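You operate a simulated robot arm through the tools that you are given. There is no shell and no other tool.

Carry out the task below with a simulated robot arm. There is one attempt and no reset: what you move stays moved.

JOB
Put things in order on the top of the rework bench. At the end: the black weight from the top of the rework bench stands where the yellow small pleated filter stood; the yellow small pleated filter from the top of the rework bench is on the blue small parts box; the grey short bar from the top of the rework bench is on the red solid plate; the orange hose cuff stands on top of the black round block; whatever was shut is shut again. Leave all else as you found it, and nothing knocked over.

Only the result counts: the job must be done as asked and must still hold three seconds after the hand-in. Knocking over, shifting, dropping, spilling or breaking anything else fails it.

ROBOT AND FRAMES
A 7-joint arm with a two-finger gripper, fixed in place. Base frame: the origin is at the foot of the arm, x ahead of it, y to its left, z up; the work surface is at about z = 850. Readings come in mm, rad, newtons and seconds.
With the tool pointing down near the work surface it reaches from about 340 to 720 mm from the base axis. Its first joint turns from -1.152 to 1.152 rad. Payload 2.45 kg.
The TCP is the grasp point between the finger pads, 26 mm short of the fingertips. In the tool frame z runs along the fingers and y along their closing line. The gripper opens to 96 mm. The gripper's body begins 69 mm behind the TCP.
Orientation is told as [roll, pitch, yaw] about the base's x, y, z axes, in that order, counted from this pose: with the fingers straight down and closing along the base's y, the tool's x points along the base's -x, its y along +y and its z along -z.

CONTROLS
- The arm moves only by the tool drive_tool. Its argument "deltas" is a list of rows, each a list of 7 numbers: the opening, from 0 (shut) to 1 (fully open), then the shift along the base's x, y, z in units of 20 mm (1.0 is 20 mm), then the turn, a rotation vector about the base's x, y, z in units of 5 degrees (1.0 is 5 degrees). In form: [[claw, tx, ty, tz, ax, ay, az], ...]. A call has 1 to 20 rows; each row shifts and turns the commanded pose from where the row before left it. A call with a number of a shift or a turn outside -1 to 1 is refused whole. Rows are played at 5 a second. More than 50 mm and 0.15 rad between two rows, or a gripper value outside its range, and nothing of the call is played. Where a pose cannot be reached the arm comes as near as it can. A force on the tool above 40 N (or 10 N above the force at the start of the call, whichever is more), or a blocked arm, ends the call early, and 0.2 s more pass. Each finger halts on what it meets, pressing with about 25 N; the grip force reading is that of the motor and also rises with nothing between the fingers. The clock runs only during rows and for 0.2 s after the last one: add rows that do not move to give the fingers time. It gives the time, the measured TCP pose, the force on the tool (base axes), the opening and the grip force at its end, in the units of the frame above (readings bear some noise), with the torque about the TCP (base axes, N m) and any sound that the robot's microphone picked up.
- Cameras (640 x 400 px; columns grow to the right, rows downward): "scene" is fixed at [161.3, -393.8, 1435.5]; the picture's right is [0.77, -0.63, 0.00], its down [-0.32, -0.40, -0.86] and it looks along [0.54, 0.66, -0.51] (base axes); focal length 322 px, centre (320, 200). "wrist" rides on the gripper at [82, 3, -98] in the tool frame; the picture's right is [-0.04, 1.00, 0.00], its down [-0.73, -0.03, -0.68] and it looks along [-0.68, -0.03, 0.73] (tool axes); focal length 256 px, centre (320, 200). There is no depth. A picture from a camera that has moved, and an enlarged one, comes with that camera's place and axes in the base frame and with its lens. The place of the scene camera against the robot may be out by one fixed shift of up to 12 mm in any direction.
- get_image(camera): a new picture of that camera. No time passes.
- close_up(camera, box): a new picture of the part [left, top, right, bottom] of that camera's present view, enlarged. No time passes.
- hand_in(): hands the job in; it is judged then, once.

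Nothing tells you positions but the pictures and the camera data. Unless the task says otherwise, let go and move clear before handing in.

The tools are called after "Request:" as a command line: name --pt "numbers of a row" for each row, then --argument value for the rest, lists and objects as JSON in quotes. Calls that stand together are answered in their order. drive_tool: Moves the arm, as the interface text tells. Its arguments: {"type":"object","properties":{"deltas":{"type":"array","items":{"type":"array","items":{"type":"number"}}}},"required":["deltas"]} The other tools are called the same way: get_image (camera) takes a picture; close_up (camera, box) takes an enlarged picture of a part of a camera's view; hand_in () hands the job in.

At the start:

```text
time: 0.0
tcp_pos: [280.3, 277.6, 1217.5]
tool_rot: [-0.001, -0.001, 0.001]
wrist_force: [0.6, 0.4, -0.1]
moment: [0.03, 0.0, 0.02]
grip_width: 95.9
finger_force: 0.1
```

scene: 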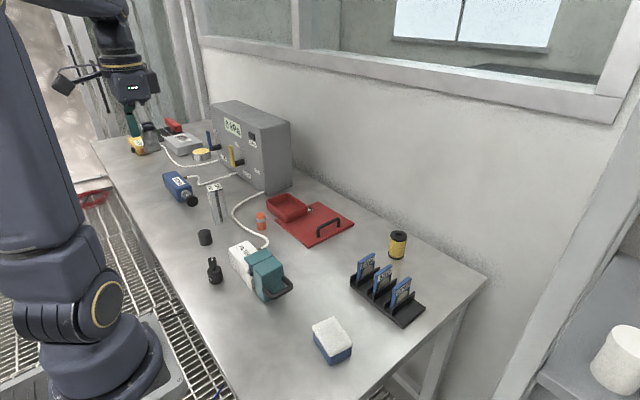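
wrist: 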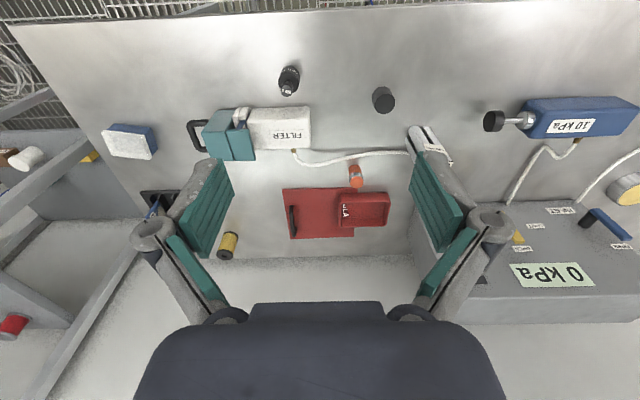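

I see a bench with a filter unit, gauge box, red plate/box, a black weight, a yellow cylinder, and more. I'll look closer before moving to identify each named thing.

Request:
close_up --camera "scene" --box '[90, 90, 250, 190]'

Request:
close_up --camera "scene" --box '[180, 170, 340, 310]'

Request:
close_up --camera "scene" --box '[290, 210, 450, 370]'

Request:
close_up --camera "wrist" --box '[180, 60, 460, 260]'

Request:
close_up --camera "wrist" --box '[440, 60, 640, 300]'

Request:
close_up --camera "wrist" --box '[0, 80, 200, 360]'

```text
4.00 times, centred on (170, 140) of scene
camera zoom: at [161.3, -393.8, 1435.5], right [0.77, -0.63, 0.0], down [-0.32, -0.4, -0.86], along [0.54, 0.66, -0.51], focal length 1290 px, centre (920, 440)
```

zoom: 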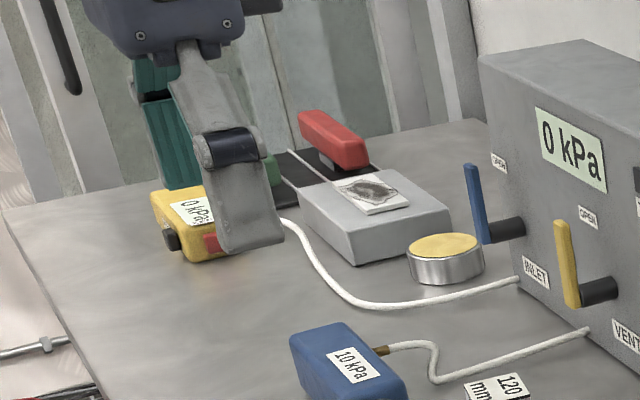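

```text
2.86 times, centred on (260, 240) of scene
camera zoom: at [161.3, -393.8, 1435.5], right [0.77, -0.63, 0.0], down [-0.32, -0.4, -0.86], along [0.54, 0.66, -0.51], focal length 921 px, centre (491, 86)
```

zoom: 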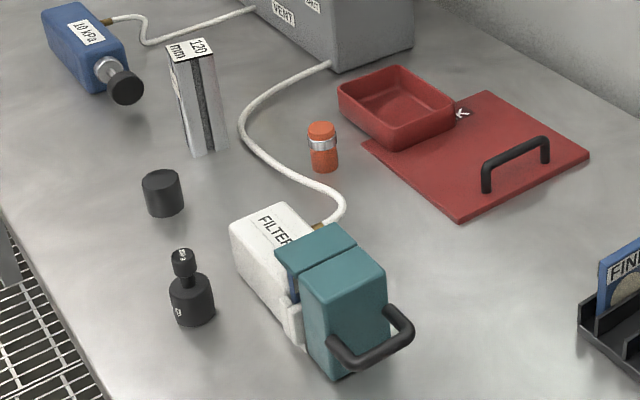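

```text
2.50 times, centred on (370, 290) of scene
camera zoom: at [161.3, -393.8, 1435.5], right [0.77, -0.63, 0.0], down [-0.32, -0.4, -0.86], along [0.54, 0.66, -0.51], focal length 806 px, centre (195, -25)
```

zoom: 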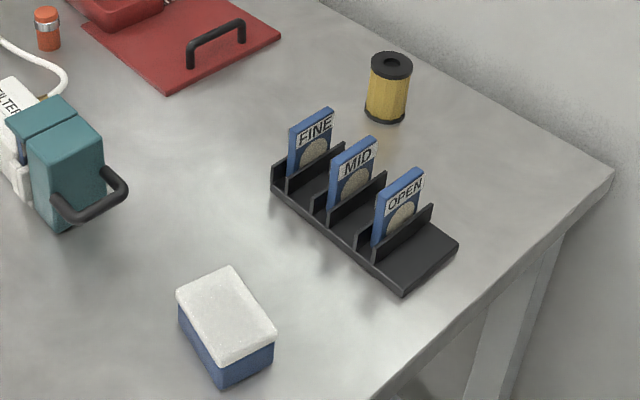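

```text
2.00 times, centred on (320, 160) of wrist
camera zoom: at [198.7, 282.0, 1314.0], right [0.04, 1.0, 0.0], down [0.73, -0.03, 0.68], along [0.68, -0.03, -0.73], focal length 512 px, centre (320, 280)
```

zoom: 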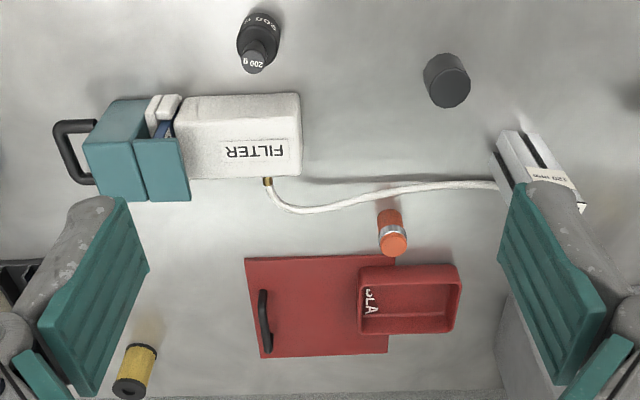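

```text
1.67 times, centred on (540, 180) of wrist
camera zoom: at [198.7, 282.0, 1314.0], right [0.04, 1.0, 0.0], down [0.73, -0.03, 0.68], along [0.68, -0.03, -0.73], focal length 427 px, centre (-47, 233)
```

zoom: 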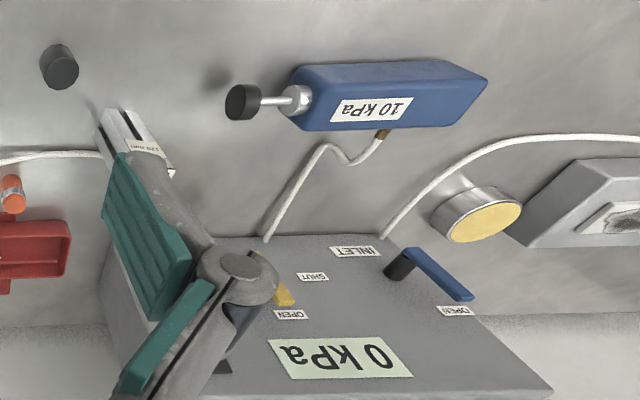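

```text
1.43 times, centred on (100, 220) of wrist
camera zoom: at [198.7, 282.0, 1314.0], right [0.04, 1.0, 0.0], down [0.73, -0.03, 0.68], along [0.68, -0.03, -0.73], focal length 366 px, centre (634, 171)
```

zoom: 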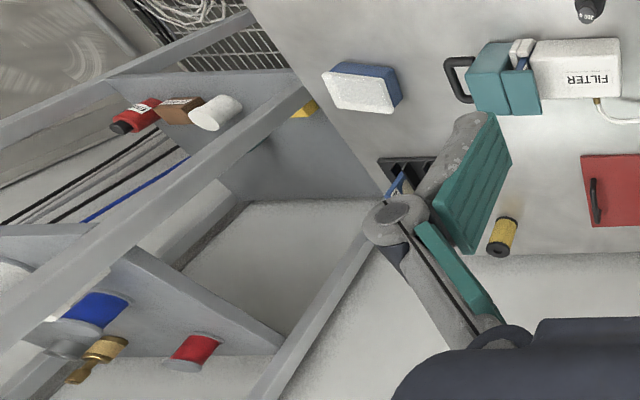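

The bench carries a black 200 g weight, black round block, orange cuff, "120 mm" grey bar, red plate with a handle, a red tray, a yellow filter and a blue box with a white top. I'll enlarge further to make sure which is which.

Request:
close_up --camera "scene" --box '[255, 185, 365, 255]'

Request:
close_up --camera "scene" --box '[300, 305, 370, 370]'

Request:
close_up --camera "scene" --box '[190, 170, 280, 290]'

Request:
close_up --camera "scene" --box '[340, 220, 440, 330]'

Request:
close_up --camera "scene" --box '[520, 220, 640, 400]'

Request:
close_up --camera "wrist" --box '[0, 120, 120, 400]'

Request:
close_up --camera "wrist" --box '[270, 160, 430, 260]'

```text
5.71 times, centred on (310, 220) of scene
camera zoom: at [161.3, -393.8, 1435.5], right [0.77, -0.63, 0.0], down [-0.32, -0.4, -0.86], along [0.54, 0.66, -0.51], focal length 1843 px, centre (377, 86)
```

zoom: 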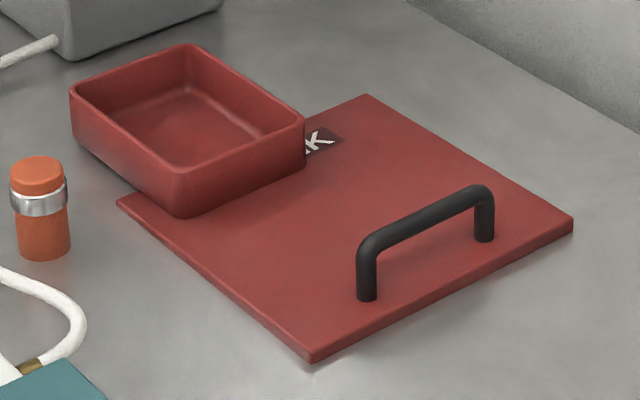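

```text
6.15 times, centred on (335, 338) of scene
camera zoom: at [161.3, -393.8, 1435.5], right [0.77, -0.63, 0.0], down [-0.32, -0.4, -0.86], along [0.54, 0.66, -0.51], focal length 1984 px, centre (228, -646)
```

zoom: 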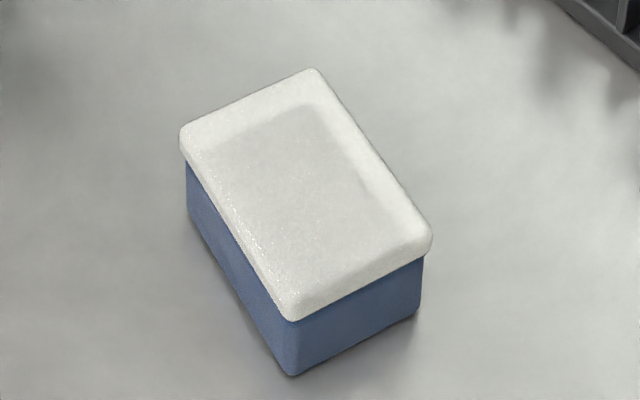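

```text
3.33 times, centred on (235, 230) of scene
camera zoom: at [161.3, -393.8, 1435.5], right [0.77, -0.63, 0.0], down [-0.32, -0.4, -0.86], along [0.54, 0.66, -0.51], focal length 1075 px, centre (603, 100)
```

zoom: 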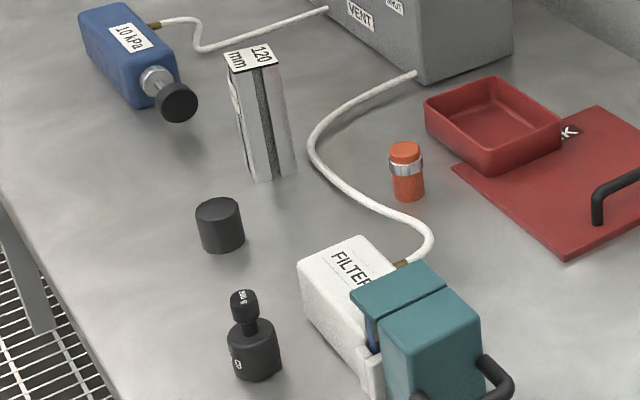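

```text
3.64 times, centred on (390, 275) of scene
camera zoom: at [161.3, -393.8, 1435.5], right [0.77, -0.63, 0.0], down [-0.32, -0.4, -0.86], along [0.54, 0.66, -0.51], focal length 1173 px, centre (66, -73)
```

zoom: 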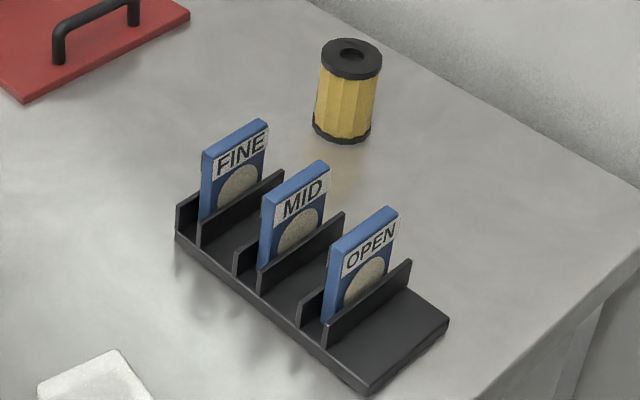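

```text
2.22 times, centred on (580, 310) of scene
camera zoom: at [161.3, -393.8, 1435.5], right [0.77, -0.63, 0.0], down [-0.32, -0.4, -0.86], along [0.54, 0.66, -0.51], focal length 717 px, centre (-258, -44)
```

zoom: 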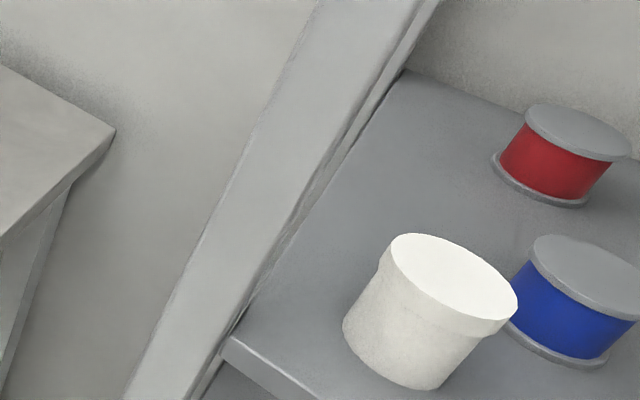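

```text
1.43 times, centred on (60, 260) of wrist
camera zoom: at [198.7, 282.0, 1314.0], right [0.04, 1.0, 0.0], down [0.73, -0.03, 0.68], along [0.68, -0.03, -0.73], focal length 366 px, centre (691, 114)
```

zoom: 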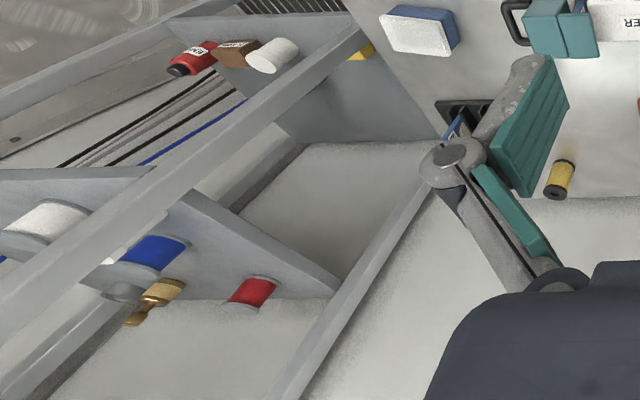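

```text
4.00 times, centred on (350, 210) of wrist
camera zoom: at [198.7, 282.0, 1314.0], right [0.04, 1.0, 0.0], down [0.73, -0.03, 0.68], along [0.68, -0.03, -0.73], focal length 1024 px, centre (200, 160)
```

zoom: 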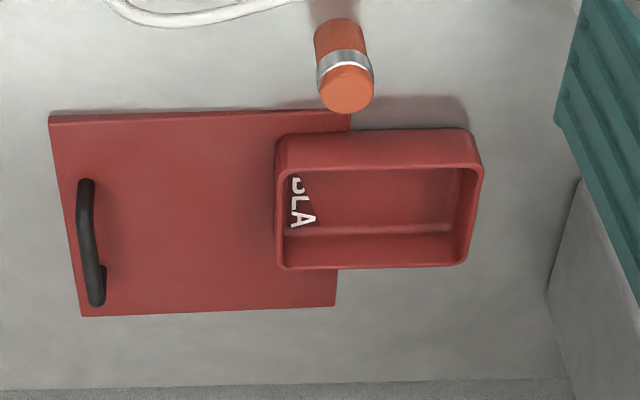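

The red "BLANK" plate is the red solid plate (a tray stands on one end of it), and the filter stands far back near x≈755, y≈0, beyond the rack. I'll move high above the bench for a better view and to measure the reach.

Request:
drive_tool --pt "1 1 -0.8 -0.2 0 0 0" --pt "1 1 -0.8 -0.2 0 0 0" --pt "1 1 -0.8 -0.2 0 0 0" --pt "1 1 -0.8 -0.2 0 0 0" --pt "1 1 -0.8 -0.2 0 0 0" --pt "1 1 -0.8 -0.2 0 0 0" --pt "1 1 -0.8 -0.2 0 0 0" --pt "1 1 -0.8 -0.2 0 0 0" --pt "1 1 -0.8 -0.2 0 0 0" --pt "1 1 -0.8 -0.2 0 0 0" --pt "1 1 -0.8 -0.2 0 0 0" --pt "1 1 -0.8 -0.2 0 0 0" --pt "1 1 -0.8 -0.2 0 0 0" --pt "1 0 0 0 0 0 0" --pt "1 0 0 0 0 0 0"

```text
time: 3.2
tcp_pos: [541.9, 70.6, 1163.5]
tool_rot: [0.0, 0.001, 0.0]
wrist_force: [0.1, 0.3, -0.4]
moment: [0.0, -0.04, -0.02]
grip_width: 96.0
finger_force: 0.1
```

Request:
get_image --camera "wrist"

Request:
get_image --camera "scene"

```text
taken
camera wrist: at [458.8, 74.3, 1260.8], right [0.04, 1.0, 0.0], down [0.73, -0.03, 0.68], along [0.68, -0.03, -0.73], focal length 256 px, centre (320, 200)
```

wrist: 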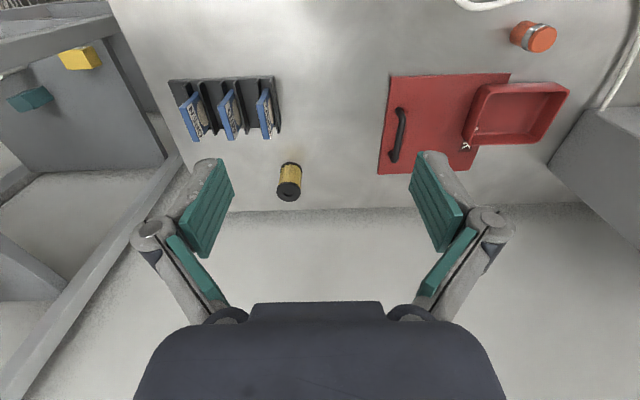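

```text
taken
```

scene: 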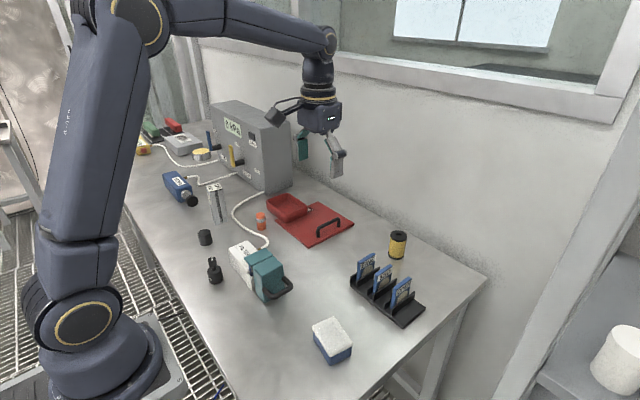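

Request:
close_up --camera "wrist" --box '[160, 60, 320, 220]'

Request:
close_up --camera "wrist" --box '[370, 0, 640, 180]'

```text
2.50 times, centred on (240, 140) of wrist
camera zoom: at [458.8, 74.3, 1260.8], right [0.04, 1.0, 0.0], down [0.73, -0.03, 0.68], along [0.68, -0.03, -0.73], focal length 640 px, centre (520, 350)
```

zoom: 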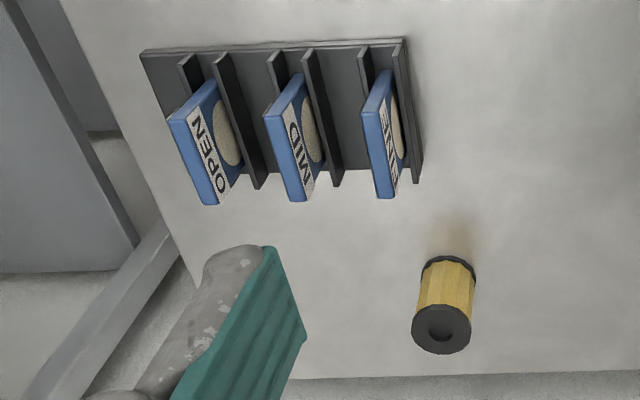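

```text
2.22 times, centred on (505, 90) of wrist
camera zoom: at [458.8, 74.3, 1260.8], right [0.04, 1.0, 0.0], down [0.73, -0.03, 0.68], along [0.68, -0.03, -0.73], focal length 569 px, centre (-91, 444)
```

zoom: 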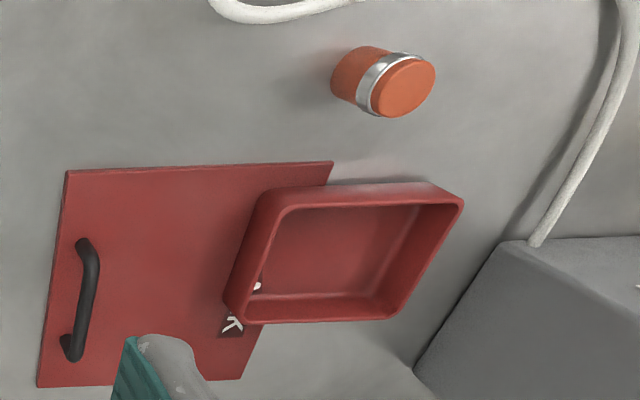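

The filter stands near (762, 4), about 43 mm wide and 61 mm tall, beyond straight-down reach, so I'll tilt the tool about 20° outward and yaw it -30° to keep the wrist camera clear of the rack. I do that up high first.

Request:
drive_tool --pt "1 0 0 0 0 -1 0" --pt "1 0 0 0 0 -1 0" --pt "1 0 0 0 0 -1 0" --pt "1 0 0 0 0 -1 0" --pt "1 0 0 0 0 0 -1" --pt "1 0 0 0 0 0 -1" --pt "1 0 0 0 0 0 -1" --pt "1 0 0 0 0 0 -1" --pt "1 0 0 0 0 0 -1" --pt "1 0 0 0 0 0 -1" --pt "1 0 0 0 0 0 0" --pt "1 0 0 0 0 0 0"

```text
time: 5.8
tcp_pos: [542.1, 70.5, 1164.1]
tool_rot: [-0.001, -0.349, -0.524]
wrist_force: [0.5, 0.6, -0.5]
moment: [0.01, 0.02, 0.02]
grip_width: 96.2
finger_force: 0.0
```

Now I move above the filter at z≈1100 and look.

Request:
drive_tool --pt "1 1 -0.302 -0.29 0 0 0" --pt "1 1 -0.302 -0.29 0 0 0" --pt "1 1 -0.302 -0.29 0 0 0" --pt "1 1 -0.302 -0.29 0 0 0" --pt "1 1 -0.302 -0.29 0 0 0" --pt "1 1 -0.302 -0.29 0 0 0" --pt "1 1 -0.302 -0.29 0 0 0" --pt "1 1 -0.302 -0.29 0 0 0" --pt "1 1 -0.302 -0.29 0 0 0" --pt "1 1 -0.302 -0.29 0 0 0" --pt "1 1 -0.302 -0.29 0 0 0" --pt "1 0 0 0 0 0 0" --pt "1 0 0 0 0 0 0"

Request:
get_image --camera "wrist"

Request:
get_image --camera "scene"

```text
time: 8.6
tcp_pos: [760.7, 3.2, 1101.5]
tool_rot: [-0.001, -0.35, -0.521]
wrist_force: [0.4, 0.0, 0.5]
moment: [0.02, -0.02, 0.02]
grip_width: 96.3
finger_force: 0.2
```

```text
taken
camera wrist: at [666.4, 62.5, 1164.0], right [0.53, 0.85, 0.01], down [0.38, -0.25, 0.89], along [0.76, -0.47, -0.46], focal length 256 px, centre (320, 200)
```

wrist: 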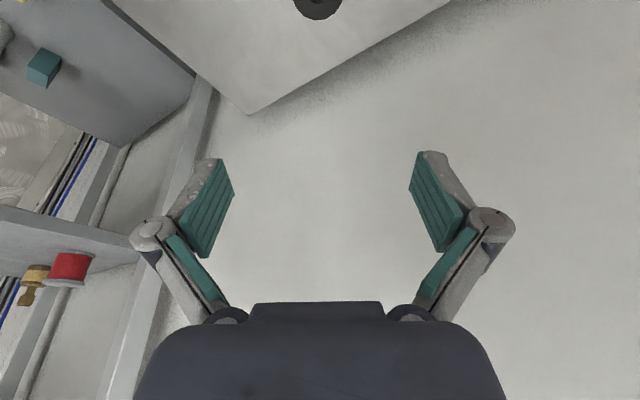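

```text
taken
```

scene: 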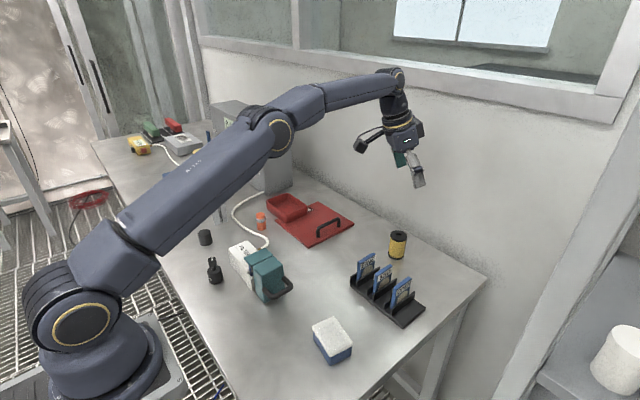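

Request:
drive_tool --pt "1 0 0 -0.92 0 0 0" --pt "1 0 0 -0.92 0 0 0" --pt "1 0 0 -0.92 0 0 0" --pt "1 0 0 -0.92 0 0 0" --pt "1 0 0 -0.92 0 0 0" --pt "1 0 0 -0.92 0 0 0" --pt "1 0 0 0 0 0 0" --pt "1 0 0 0 0 0 0"

Request:
get_image --camera "wrist"

Request:
close_up --camera "scene" --box '[320, 130, 480, 290]'

```text
time: 10.4
tcp_pos: [761.1, 4.1, 991.2]
tool_rot: [0.001, -0.349, -0.524]
wrist_force: [0.4, 0.2, -1.1]
moment: [0.0, 0.01, -0.01]
grip_width: 95.9
finger_force: 0.1
```

```text
taken
camera wrist: at [666.6, 61.8, 1054.5], right [0.53, 0.85, 0.01], down [0.38, -0.25, 0.89], along [0.76, -0.47, -0.46], focal length 256 px, centre (320, 200)
```

wrist: 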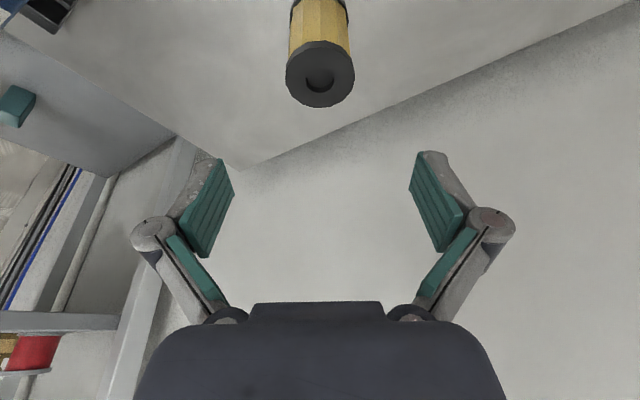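

```text
2.50 times, centred on (400, 210) of scene
camera zoom: at [161.3, -393.8, 1435.5], right [0.77, -0.63, 0.0], down [-0.32, -0.4, -0.86], along [0.54, 0.66, -0.51], focal length 806 px, centre (120, 175)
```

zoom: 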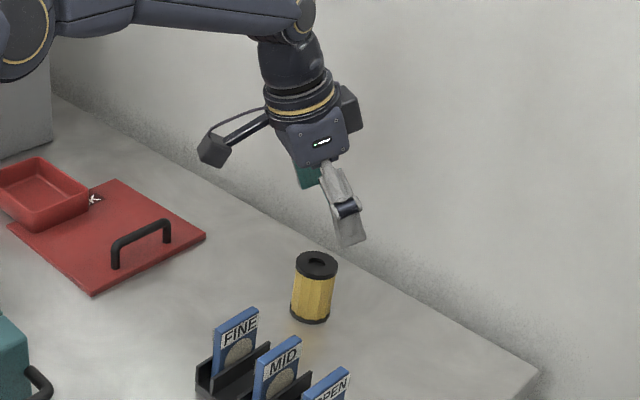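

The gripper is centred over the filter; I'll lower to mid-height and check before closing.

Request:
drive_tool --pt "1 -0.05 0.04 -0.875 0 0 0" --pt "1 0 0 -0.875 0 0 0" --pt "1 0 0 -0.875 0 0 0" --pt "1 0 0 -0.875 0 0 0" --pt "1 0 0 -0.875 0 0 0" --pt "1 0 0 -0.875 0 0 0" --pt "1 0 0 0 0 0 0"

Request:
get_image --camera "wrist"

Request:
close_up --camera "scene" --box '[320, 150, 480, 290]'

```text
time: 12.0
tcp_pos: [759.8, 4.8, 884.8]
tool_rot: [-0.001, -0.35, -0.523]
wrist_force: [0.1, -0.2, 0.0]
moment: [0.0, 0.04, 0.01]
grip_width: 96.0
finger_force: 0.0
```

```text
taken
camera wrist: at [665.1, 63.2, 949.1], right [0.53, 0.85, 0.01], down [0.38, -0.25, 0.89], along [0.76, -0.47, -0.46], focal length 256 px, centre (320, 200)
```

wrist: 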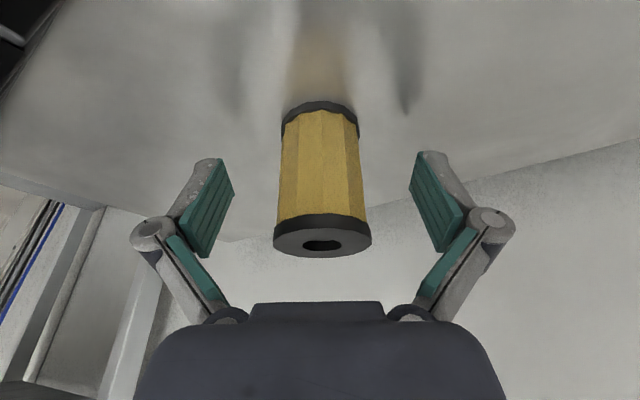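

```text
2.86 times, centred on (400, 220) of scene
camera zoom: at [161.3, -393.8, 1435.5], right [0.77, -0.63, 0.0], down [-0.32, -0.4, -0.86], along [0.54, 0.66, -0.51], focal length 921 px, centre (91, 143)
```

zoom: 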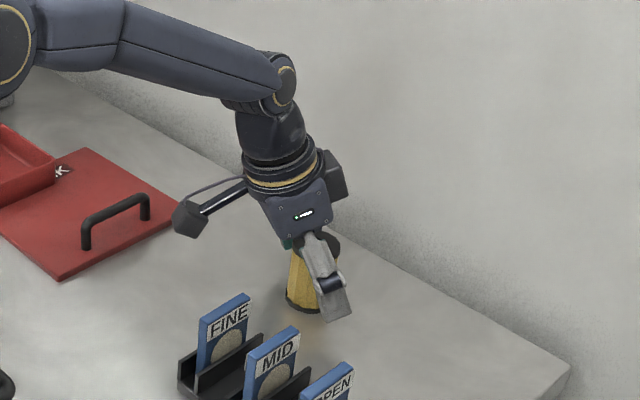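

The filter sits between the fingers, so I close on it.

Request:
drive_tool --pt "0 0 0 0 0 0 0" --pt "0 0 0 0 0 0 0" --pt "0 0 0 0 0 0 0" --pt "0 0 0 0 0 0 0" --pt "0 0 0 0 0 0 0" --pt "0 0 0 0 0 0 0"

Request:
get_image --camera "wrist"

```text
time: 13.4
tcp_pos: [760.3, 4.7, 885.9]
tool_rot: [0.0, -0.349, -0.523]
wrist_force: [-0.6, 0.1, 1.3]
moment: [0.0, 0.0, 0.02]
grip_width: 42.1
finger_force: 24.7
```

```text
taken
camera wrist: at [665.1, 63.2, 949.3], right [0.53, 0.85, 0.01], down [0.38, -0.25, 0.89], along [0.76, -0.47, -0.46], focal length 256 px, centre (320, 200)
```

wrist: 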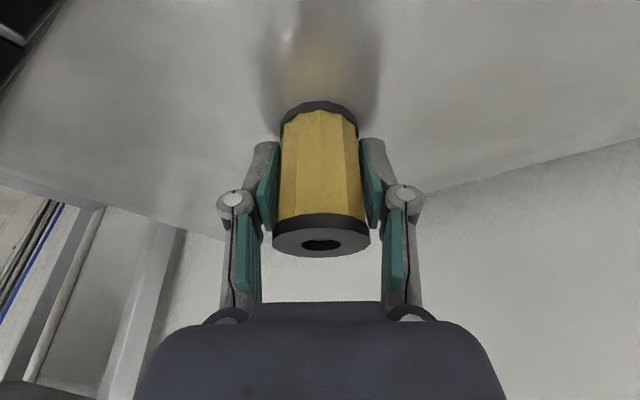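

Gripped at 42 mm. I lift it straight up.

Request:
drive_tool --pt "0 0 0 0.5 0 0 0" --pt "0 0 0 1 0 0 0" --pt "0 0 0 1 0 0 0" --pt "0 0 0 1 0 0 0" --pt "0 0 0 1 0 0 0" --pt "0 0 0 1 0 0 0" --pt "0 0 0 0.5 0 0 0" --pt "0 0 0 0 0 0 0"

Request:
get_image --camera "scene"

Request:
get_image --camera "wrist"

```text
time: 15.2
tcp_pos: [759.9, 3.9, 1004.7]
tool_rot: [-0.001, -0.348, -0.521]
wrist_force: [0.9, -0.8, -0.3]
moment: [0.04, 0.01, 0.01]
grip_width: 42.6
finger_force: 25.3
```

```text
taken
```

scene: 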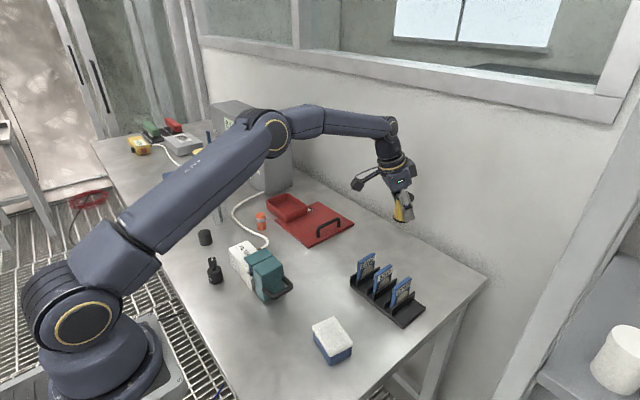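

```text
taken
camera wrist: at [665.4, 63.1, 1068.9], right [0.53, 0.85, 0.01], down [0.38, -0.25, 0.89], along [0.76, -0.47, -0.46], focal length 256 px, centre (320, 200)
```

wrist: 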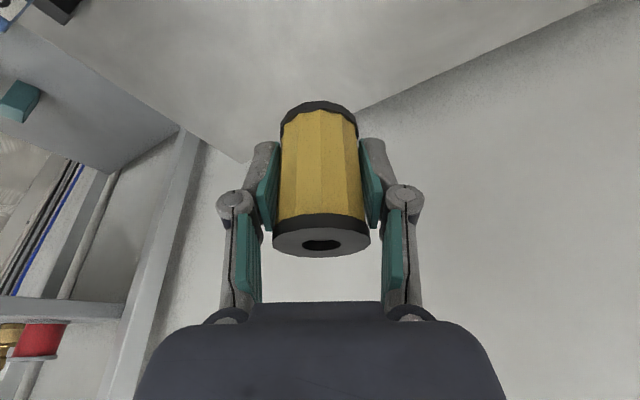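

The filter is held firmly. By the scene view the box centre is about (437, -94) with its top near z≈886; I carry the filter there at safe height.

Request:
drive_tool --pt "0 -0.947 -0.291 0 0 0 0" --pt "0 -0.947 -0.291 0 0 0 0" --pt "0 -0.947 -0.291 0 0 0 0" --pt "0 -0.947 -0.291 0 0 0 0" --pt "0 -0.947 -0.291 0 0 0 0" --pt "0 -0.947 -0.291 0 0 0 0" --pt "0 -0.947 -0.291 0 0 0 0" --pt "0 -0.947 -0.291 0 0 0 0" --pt "0 -0.947 -0.291 0 0 0 0" --pt "0 -0.947 -0.291 0 0 0 0" --pt "0 -0.947 -0.291 0 0 0 0" --pt "0 -0.947 -0.291 0 0 0 0" --pt "0 -0.947 -0.291 0 0 0 0" --pt "0 -0.947 -0.291 0 0 0 0" --pt "0 -0.947 -0.291 0 0 0 0" --pt "0 -0.947 -0.291 0 0 0 0" --pt "0 -0.947 -0.291 0 0 0 0" --pt "0 0 0 0 0 0 0" --pt "0 0 0 0 0 0 0"

Request:
get_image --camera "scene"

Request:
get_image --camera "wrist"

```text
time: 19.2
tcp_pos: [437.7, -93.8, 1005.9]
tool_rot: [0.0, -0.35, -0.522]
wrist_force: [0.3, 0.0, -1.0]
moment: [0.01, -0.01, 0.0]
grip_width: 42.3
finger_force: 25.2
```

```text
taken
```

scene: 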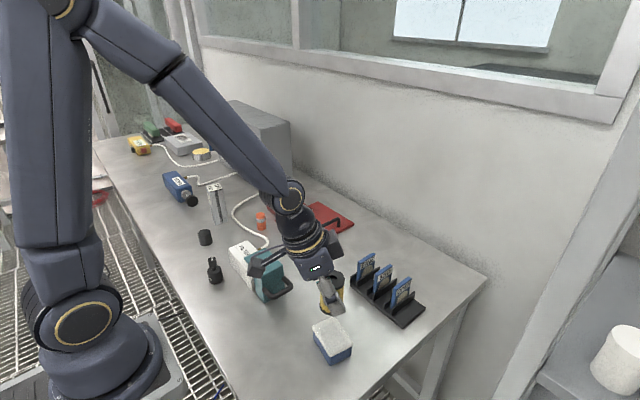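

```text
taken
camera wrist: at [342.6, -34.8, 1069.0], right [0.53, 0.85, 0.01], down [0.38, -0.25, 0.89], along [0.76, -0.47, -0.46], focal length 256 px, centre (320, 200)
```

wrist: 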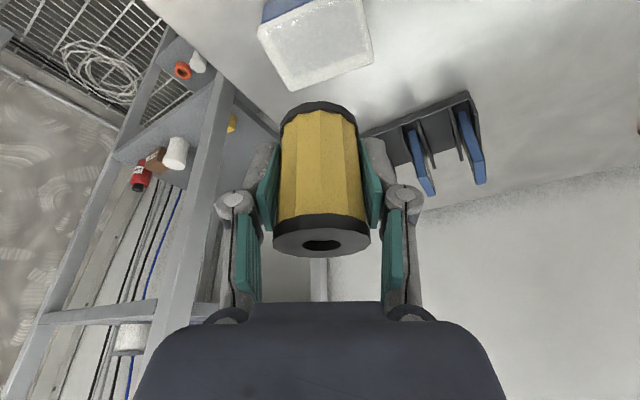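

Request:
close_up --camera "wrist" --box '[240, 0, 400, 110]'

Request:
close_up --camera "scene" --box '[220, 210, 380, 370]'

```text
3.64 times, centred on (320, 55) of wrist
camera zoom: at [342.6, -34.8, 1069.0], right [0.53, 0.85, 0.01], down [0.38, -0.25, 0.89], along [0.76, -0.47, -0.46], focal length 931 px, centre (320, 727)
```

zoom: 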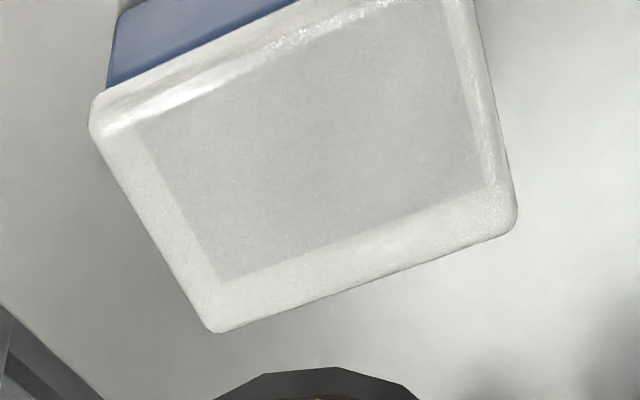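

```text
2.50 times, centred on (300, 290) of scene
camera zoom: at [161.3, -393.8, 1435.5], right [0.77, -0.63, 0.0], down [-0.32, -0.4, -0.86], along [0.54, 0.66, -0.51], focal length 806 px, centre (370, -25)
```

zoom: 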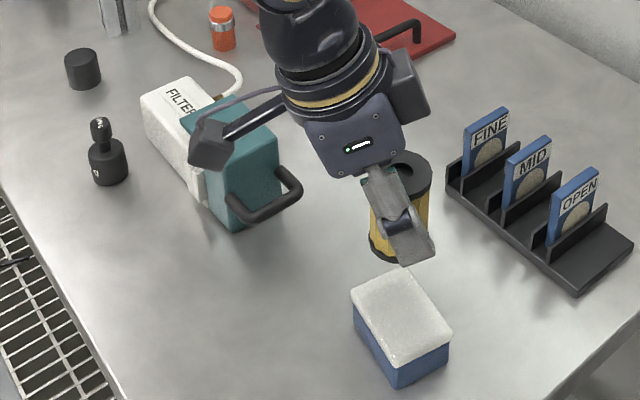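

The filter is above the box centre. I descend most of the way, then in small steps watching the force.

Request:
drive_tool --pt "0 0.05 -0.08 -0.9 0 0 0" --pt "0 0 0 -0.9 0 0 0" --pt "0 0 0 -0.9 0 0 0" --pt "0 0 0 -0.7 0 0 0" --pt "0 0 0 0 0 0 0"

Request:
close_up --camera "scene" --box '[280, 250, 400, 370]'

Request:
get_image --camera "wrist"

```text
time: 20.4
tcp_pos: [439.8, -94.6, 936.2]
tool_rot: [0.0, -0.349, -0.524]
wrist_force: [-0.1, 0.6, 0.3]
moment: [0.01, 0.03, -0.01]
grip_width: 42.2
finger_force: 25.0
```

```text
3.33 times, centred on (340, 310) of scene
camera zoom: at [161.3, -393.8, 1435.5], right [0.77, -0.63, 0.0], down [-0.32, -0.4, -0.86], along [0.54, 0.66, -0.51], focal length 1075 px, centre (253, -167)
```

zoom: 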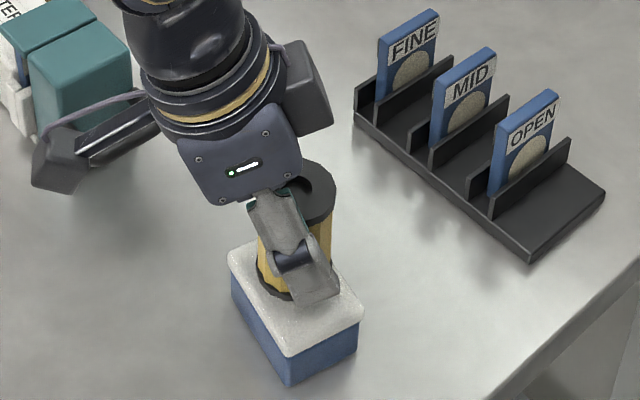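

```text
taken
camera wrist: at [344.7, -36.3, 1000.6], right [0.53, 0.85, 0.01], down [0.38, -0.25, 0.89], along [0.76, -0.47, -0.46], focal length 256 px, centre (320, 200)
```

wrist: 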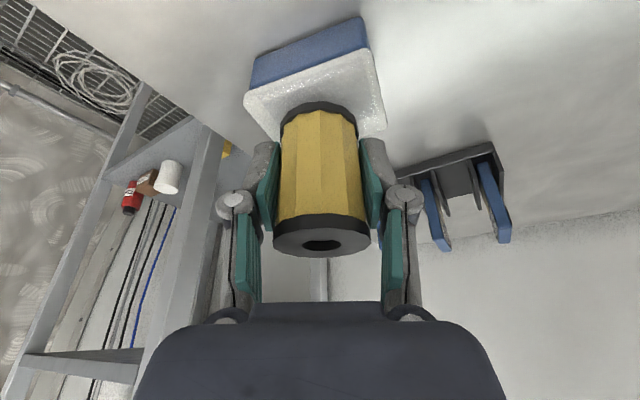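

Request:
drive_tool --pt "0 0 0 -0.2 0 0 0" --pt "0 0 0 -0.2 0 0 0" --pt "0 0 0 -0.15 0 0 0" --pt "0 0 0 0 0 0 0"

Request:
drive_tool --pt "0 0 0 -0.05 0 0 0" --pt "0 0 0 -0.05 0 0 0" --pt "0 0 0 0 0 0 0"

Request:
close_up --camera "scene" --box '[280, 270, 380, 370]'

```text
time: 21.4
tcp_pos: [438.5, -95.3, 927.0]
tool_rot: [0.002, -0.351, -0.524]
wrist_force: [-2.9, 2.2, 18.5]
moment: [0.12, 0.14, 0.01]
grip_width: 42.4
finger_force: 24.9
```

```text
time: 22.2
tcp_pos: [440.0, -94.9, 924.4]
tool_rot: [0.0, -0.352, -0.524]
wrist_force: [0.0, -0.4, 18.9]
moment: [0.08, -0.07, 0.0]
grip_width: 42.4
finger_force: 25.2
```

```text
4.00 times, centred on (330, 320) of scene
camera zoom: at [161.1, -393.7, 1435.5], right [0.77, -0.63, 0.0], down [-0.32, -0.4, -0.86], along [0.54, 0.66, -0.51], focal length 1290 px, centre (280, -280)
```

zoom: 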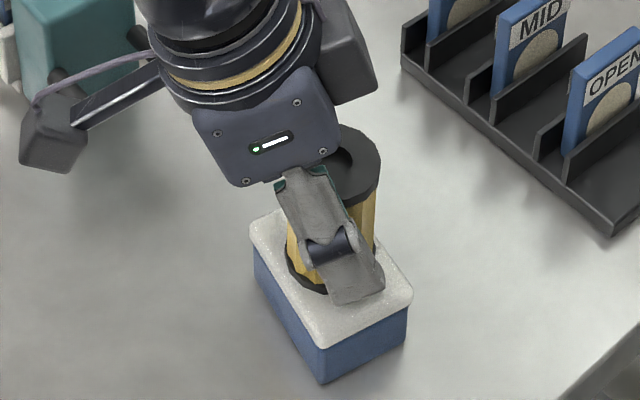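

The filter touches the lid (about 19 N). I relieve the pressing slightly, then open and check.

Request:
drive_tool --pt "0 0 0 0.05 0 0 0" --pt "0 0 0 0 0 0 0"

Request:
drive_tool --pt "0.6 0 0 0 0 0 0" --pt "0.8 0 0 0 0 0 0" --pt "1 0 0 0 0 0 0" --pt "1 0 0 0 0 0 0" --pt "1 0 0 0 0 0 0"

Request:
get_image --camera "wrist"

Request:
close_up --camera "scene" --box '[280, 270, 380, 370]'

```text
time: 22.8
tcp_pos: [439.8, -95.6, 925.2]
tool_rot: [0.0, -0.35, -0.524]
wrist_force: [2.6, -0.5, 9.4]
moment: [-0.04, -0.15, -0.02]
grip_width: 42.2
finger_force: 25.1
```

```text
time: 24.0
tcp_pos: [439.6, -95.3, 924.2]
tool_rot: [0.001, -0.349, -0.523]
wrist_force: [-0.1, 0.0, -0.6]
moment: [0.01, 0.02, 0.0]
grip_width: 96.1
finger_force: 0.0
```

```text
taken
camera wrist: at [345.0, -36.6, 988.6], right [0.53, 0.85, 0.01], down [0.38, -0.25, 0.89], along [0.76, -0.47, -0.46], focal length 256 px, centre (320, 200)
```

wrist: 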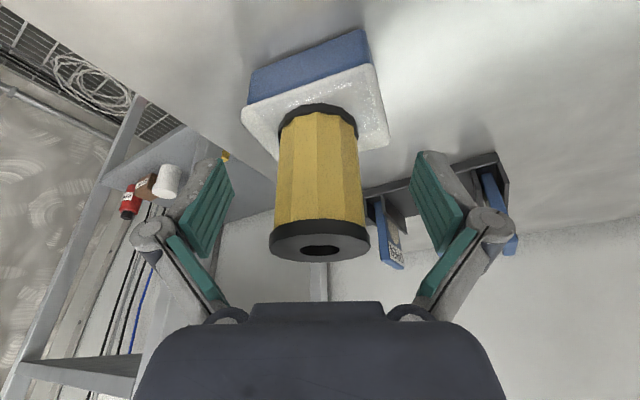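

```text
4.00 times, centred on (330, 320) of scene
camera zoom: at [161.3, -393.8, 1435.5], right [0.77, -0.63, 0.0], down [-0.32, -0.4, -0.86], along [0.54, 0.66, -0.51], focal length 1290 px, centre (280, -280)
```

zoom: 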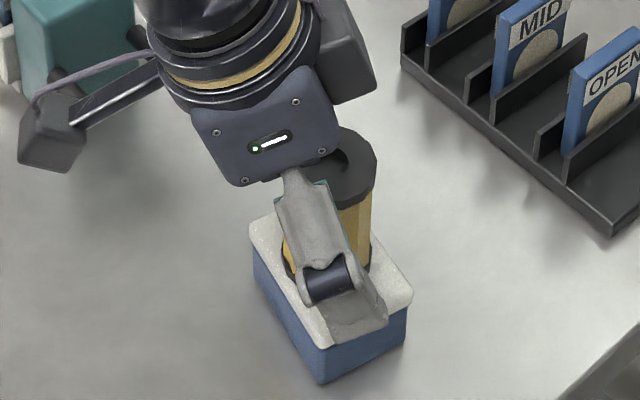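

The filter stands freely on the box. I rise straight up and check it.

Request:
drive_tool --pt "1 0 0 0.6 0 0 0" --pt "1 0 0 1 0 0 0" --pt "1 0 0 1 0 0 0" --pt "1 0 0 1 0 0 0" --pt "1 0 0 1 0 0 0" --pt "1 0 0 1 0 0 0" --pt "1 0 0 1 0 0 0" --pt "1 0 0 0 0 0 0"

Request:
close_up --camera "scene" --box '[280, 250, 400, 370]'

Request:
get_image --camera "wrist"

```text
time: 25.8
tcp_pos: [438.7, -94.9, 1057.1]
tool_rot: [0.0, -0.349, -0.52]
wrist_force: [0.0, 0.4, 0.5]
moment: [-0.01, 0.0, 0.0]
grip_width: 95.7
finger_force: 0.1
```

```text
3.33 times, centred on (340, 310) of scene
camera zoom: at [161.3, -393.8, 1435.5], right [0.77, -0.63, 0.0], down [-0.32, -0.4, -0.86], along [0.54, 0.66, -0.51], focal length 1075 px, centre (253, -167)
```

zoom: 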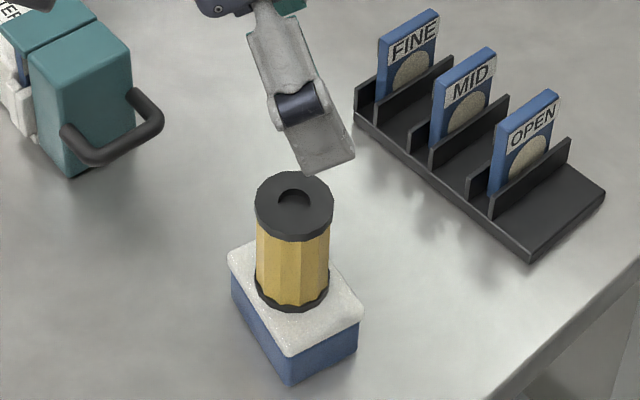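

```text
taken
camera wrist: at [344.2, -36.6, 1121.1], right [0.53, 0.85, 0.01], down [0.38, -0.25, 0.89], along [0.76, -0.47, -0.46], focal length 256 px, centre (320, 200)
```

wrist: 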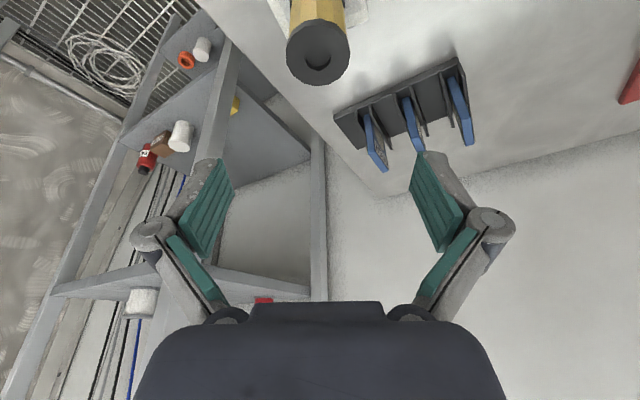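

The filter stands well centred on the box. Next is the black weight near (334, 227): I move above it at height with the same tilt.

Request:
drive_tool --pt "0.8 -0.311 0.95 0 0 0 0" --pt "0.8 -0.311 0.95 0 0 0 0" --pt "0.8 -0.311 0.95 0 0 0 0" --pt "0.8 -0.311 0.95 0 0 0 0" --pt "0.8 -0.311 0.95 0 0 0 0" --pt "0.8 -0.311 0.95 0 0 0 0" --pt "0.8 -0.311 0.95 0 0 0 0" --pt "0.8 -0.311 0.95 0 0 0 0" --pt "0.8 -0.311 0.95 0 0 0 0" --pt "0.8 -0.311 0.95 0 0 0 0" --pt "0.8 -0.311 0.95 0 0 0 0" --pt "0.8 -0.311 0.95 0 0 0 0" --pt "0.8 -0.311 0.95 0 0 0 0" --pt "0.8 -0.311 0.95 0 0 0 0" --pt "0.8 -0.311 0.95 0 0 0 0" --pt "0.8 -0.311 0.95 0 0 0 0" --pt "0.8 -0.311 0.95 0 0 0 0" --pt "0.8 0 0 0 0 0 0" --pt "0.8 0 0 0 0 0 0"

Request:
get_image --camera "wrist"

Request:
get_image --camera "scene"

```text
time: 29.8
tcp_pos: [335.0, 227.3, 1056.0]
tool_rot: [-0.001, -0.348, -0.523]
wrist_force: [0.0, 0.0, -0.1]
moment: [-0.01, -0.02, 0.02]
grip_width: 76.9
finger_force: 0.2
```

```text
taken
camera wrist: at [240.2, 285.9, 1120.7], right [0.53, 0.85, 0.01], down [0.38, -0.25, 0.89], along [0.76, -0.47, -0.46], focal length 256 px, centre (320, 200)
```

wrist: 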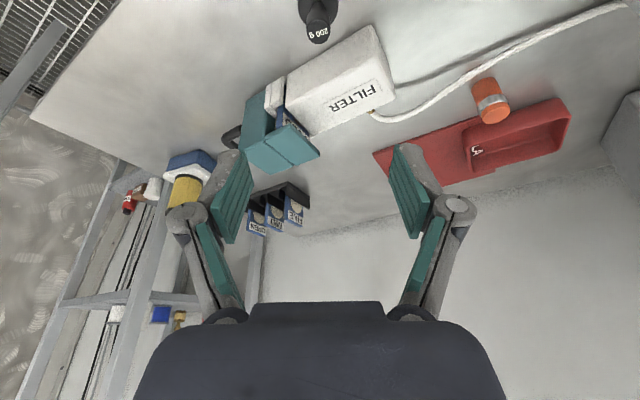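

```text
taken
```

scene: 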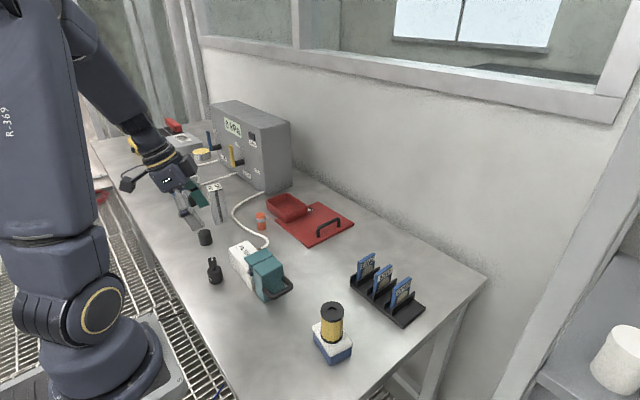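

Request:
drive_tool --pt "0.8 -0.1 0.05 -0.9 0 0 0" --pt "0.8 0 0 -0.9 0 0 0" --pt "0.8 0 0 -0.9 0 0 0" --pt "0.8 0 0 -0.8 0 0 0" --pt "0.8 0 0 0 0 0 0"

Request:
get_image --camera "wrist"

Request:
close_up --camera "wrist" --box '[240, 0, 400, 110]'

Request:
close_up --camera "scene" --box '[150, 160, 310, 300]'

```text
time: 31.0
tcp_pos: [332.6, 227.7, 988.0]
tool_rot: [-0.001, -0.351, -0.523]
wrist_force: [0.2, -0.3, -0.1]
moment: [-0.03, 0.01, -0.02]
grip_width: 76.8
finger_force: 0.0
```

```text
taken
camera wrist: at [238.3, 286.6, 1050.6], right [0.53, 0.85, 0.01], down [0.38, -0.25, 0.89], along [0.76, -0.47, -0.46], focal length 256 px, centre (320, 200)
```

wrist: 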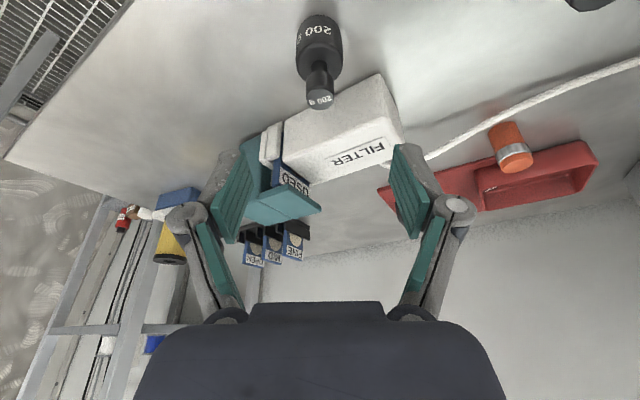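

```text
3.64 times, centred on (320, 55) of wrist
camera zoom: at [238.3, 286.6, 1050.6], right [0.53, 0.85, 0.01], down [0.38, -0.25, 0.89], along [0.76, -0.47, -0.46], focal length 931 px, centre (320, 727)
```

zoom: 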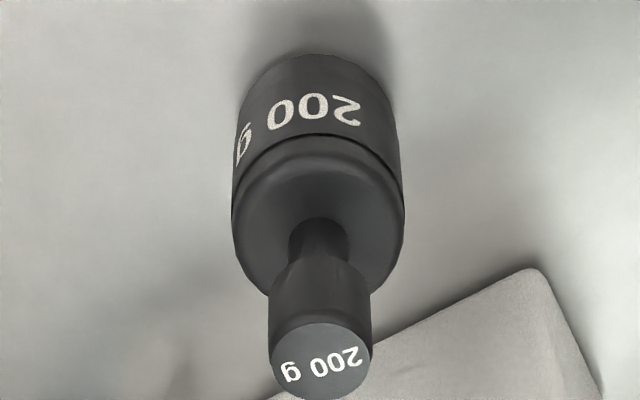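

```text
2.86 times, centred on (230, 230) of scene
camera zoom: at [161.3, -393.8, 1435.5], right [0.77, -0.63, 0.0], down [-0.32, -0.4, -0.86], along [0.54, 0.66, -0.51], focal length 921 px, centre (577, 114)
```

zoom: 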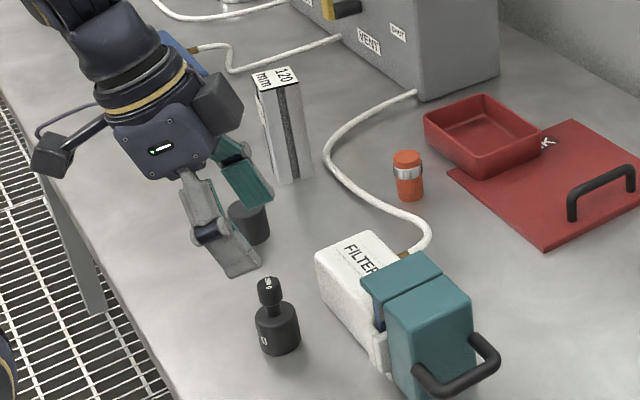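

Request:
close_up --camera "scene" --box '[195, 240, 235, 290]'

Request:
close_up --camera "scene" --box '[185, 170, 285, 260]'

```text
8.00 times, centred on (215, 265) of scene
camera zoom: at [161.3, -393.8, 1435.5], right [0.77, -0.63, 0.0], down [-0.32, -0.4, -0.86], along [0.54, 0.66, -0.51], focal length 2580 px, centre (1160, -320)
```

zoom: 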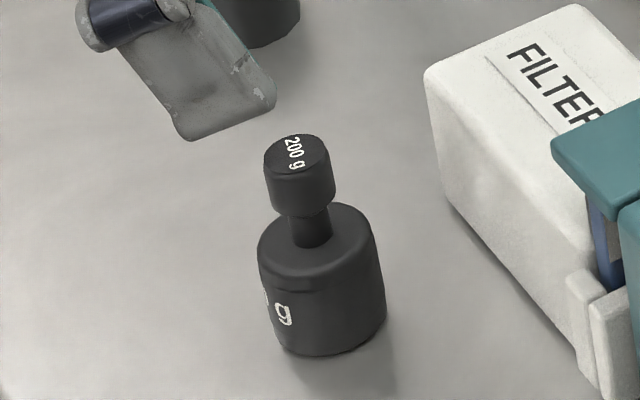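

```text
4.44 times, centred on (235, 215) of scene
camera zoom: at [161.3, -393.8, 1435.5], right [0.77, -0.63, 0.0], down [-0.32, -0.4, -0.86], along [0.54, 0.66, -0.51], focal length 1433 px, centre (698, 133)
```

zoom: 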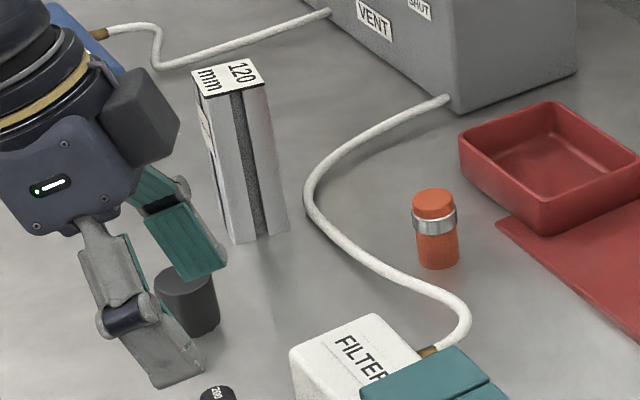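

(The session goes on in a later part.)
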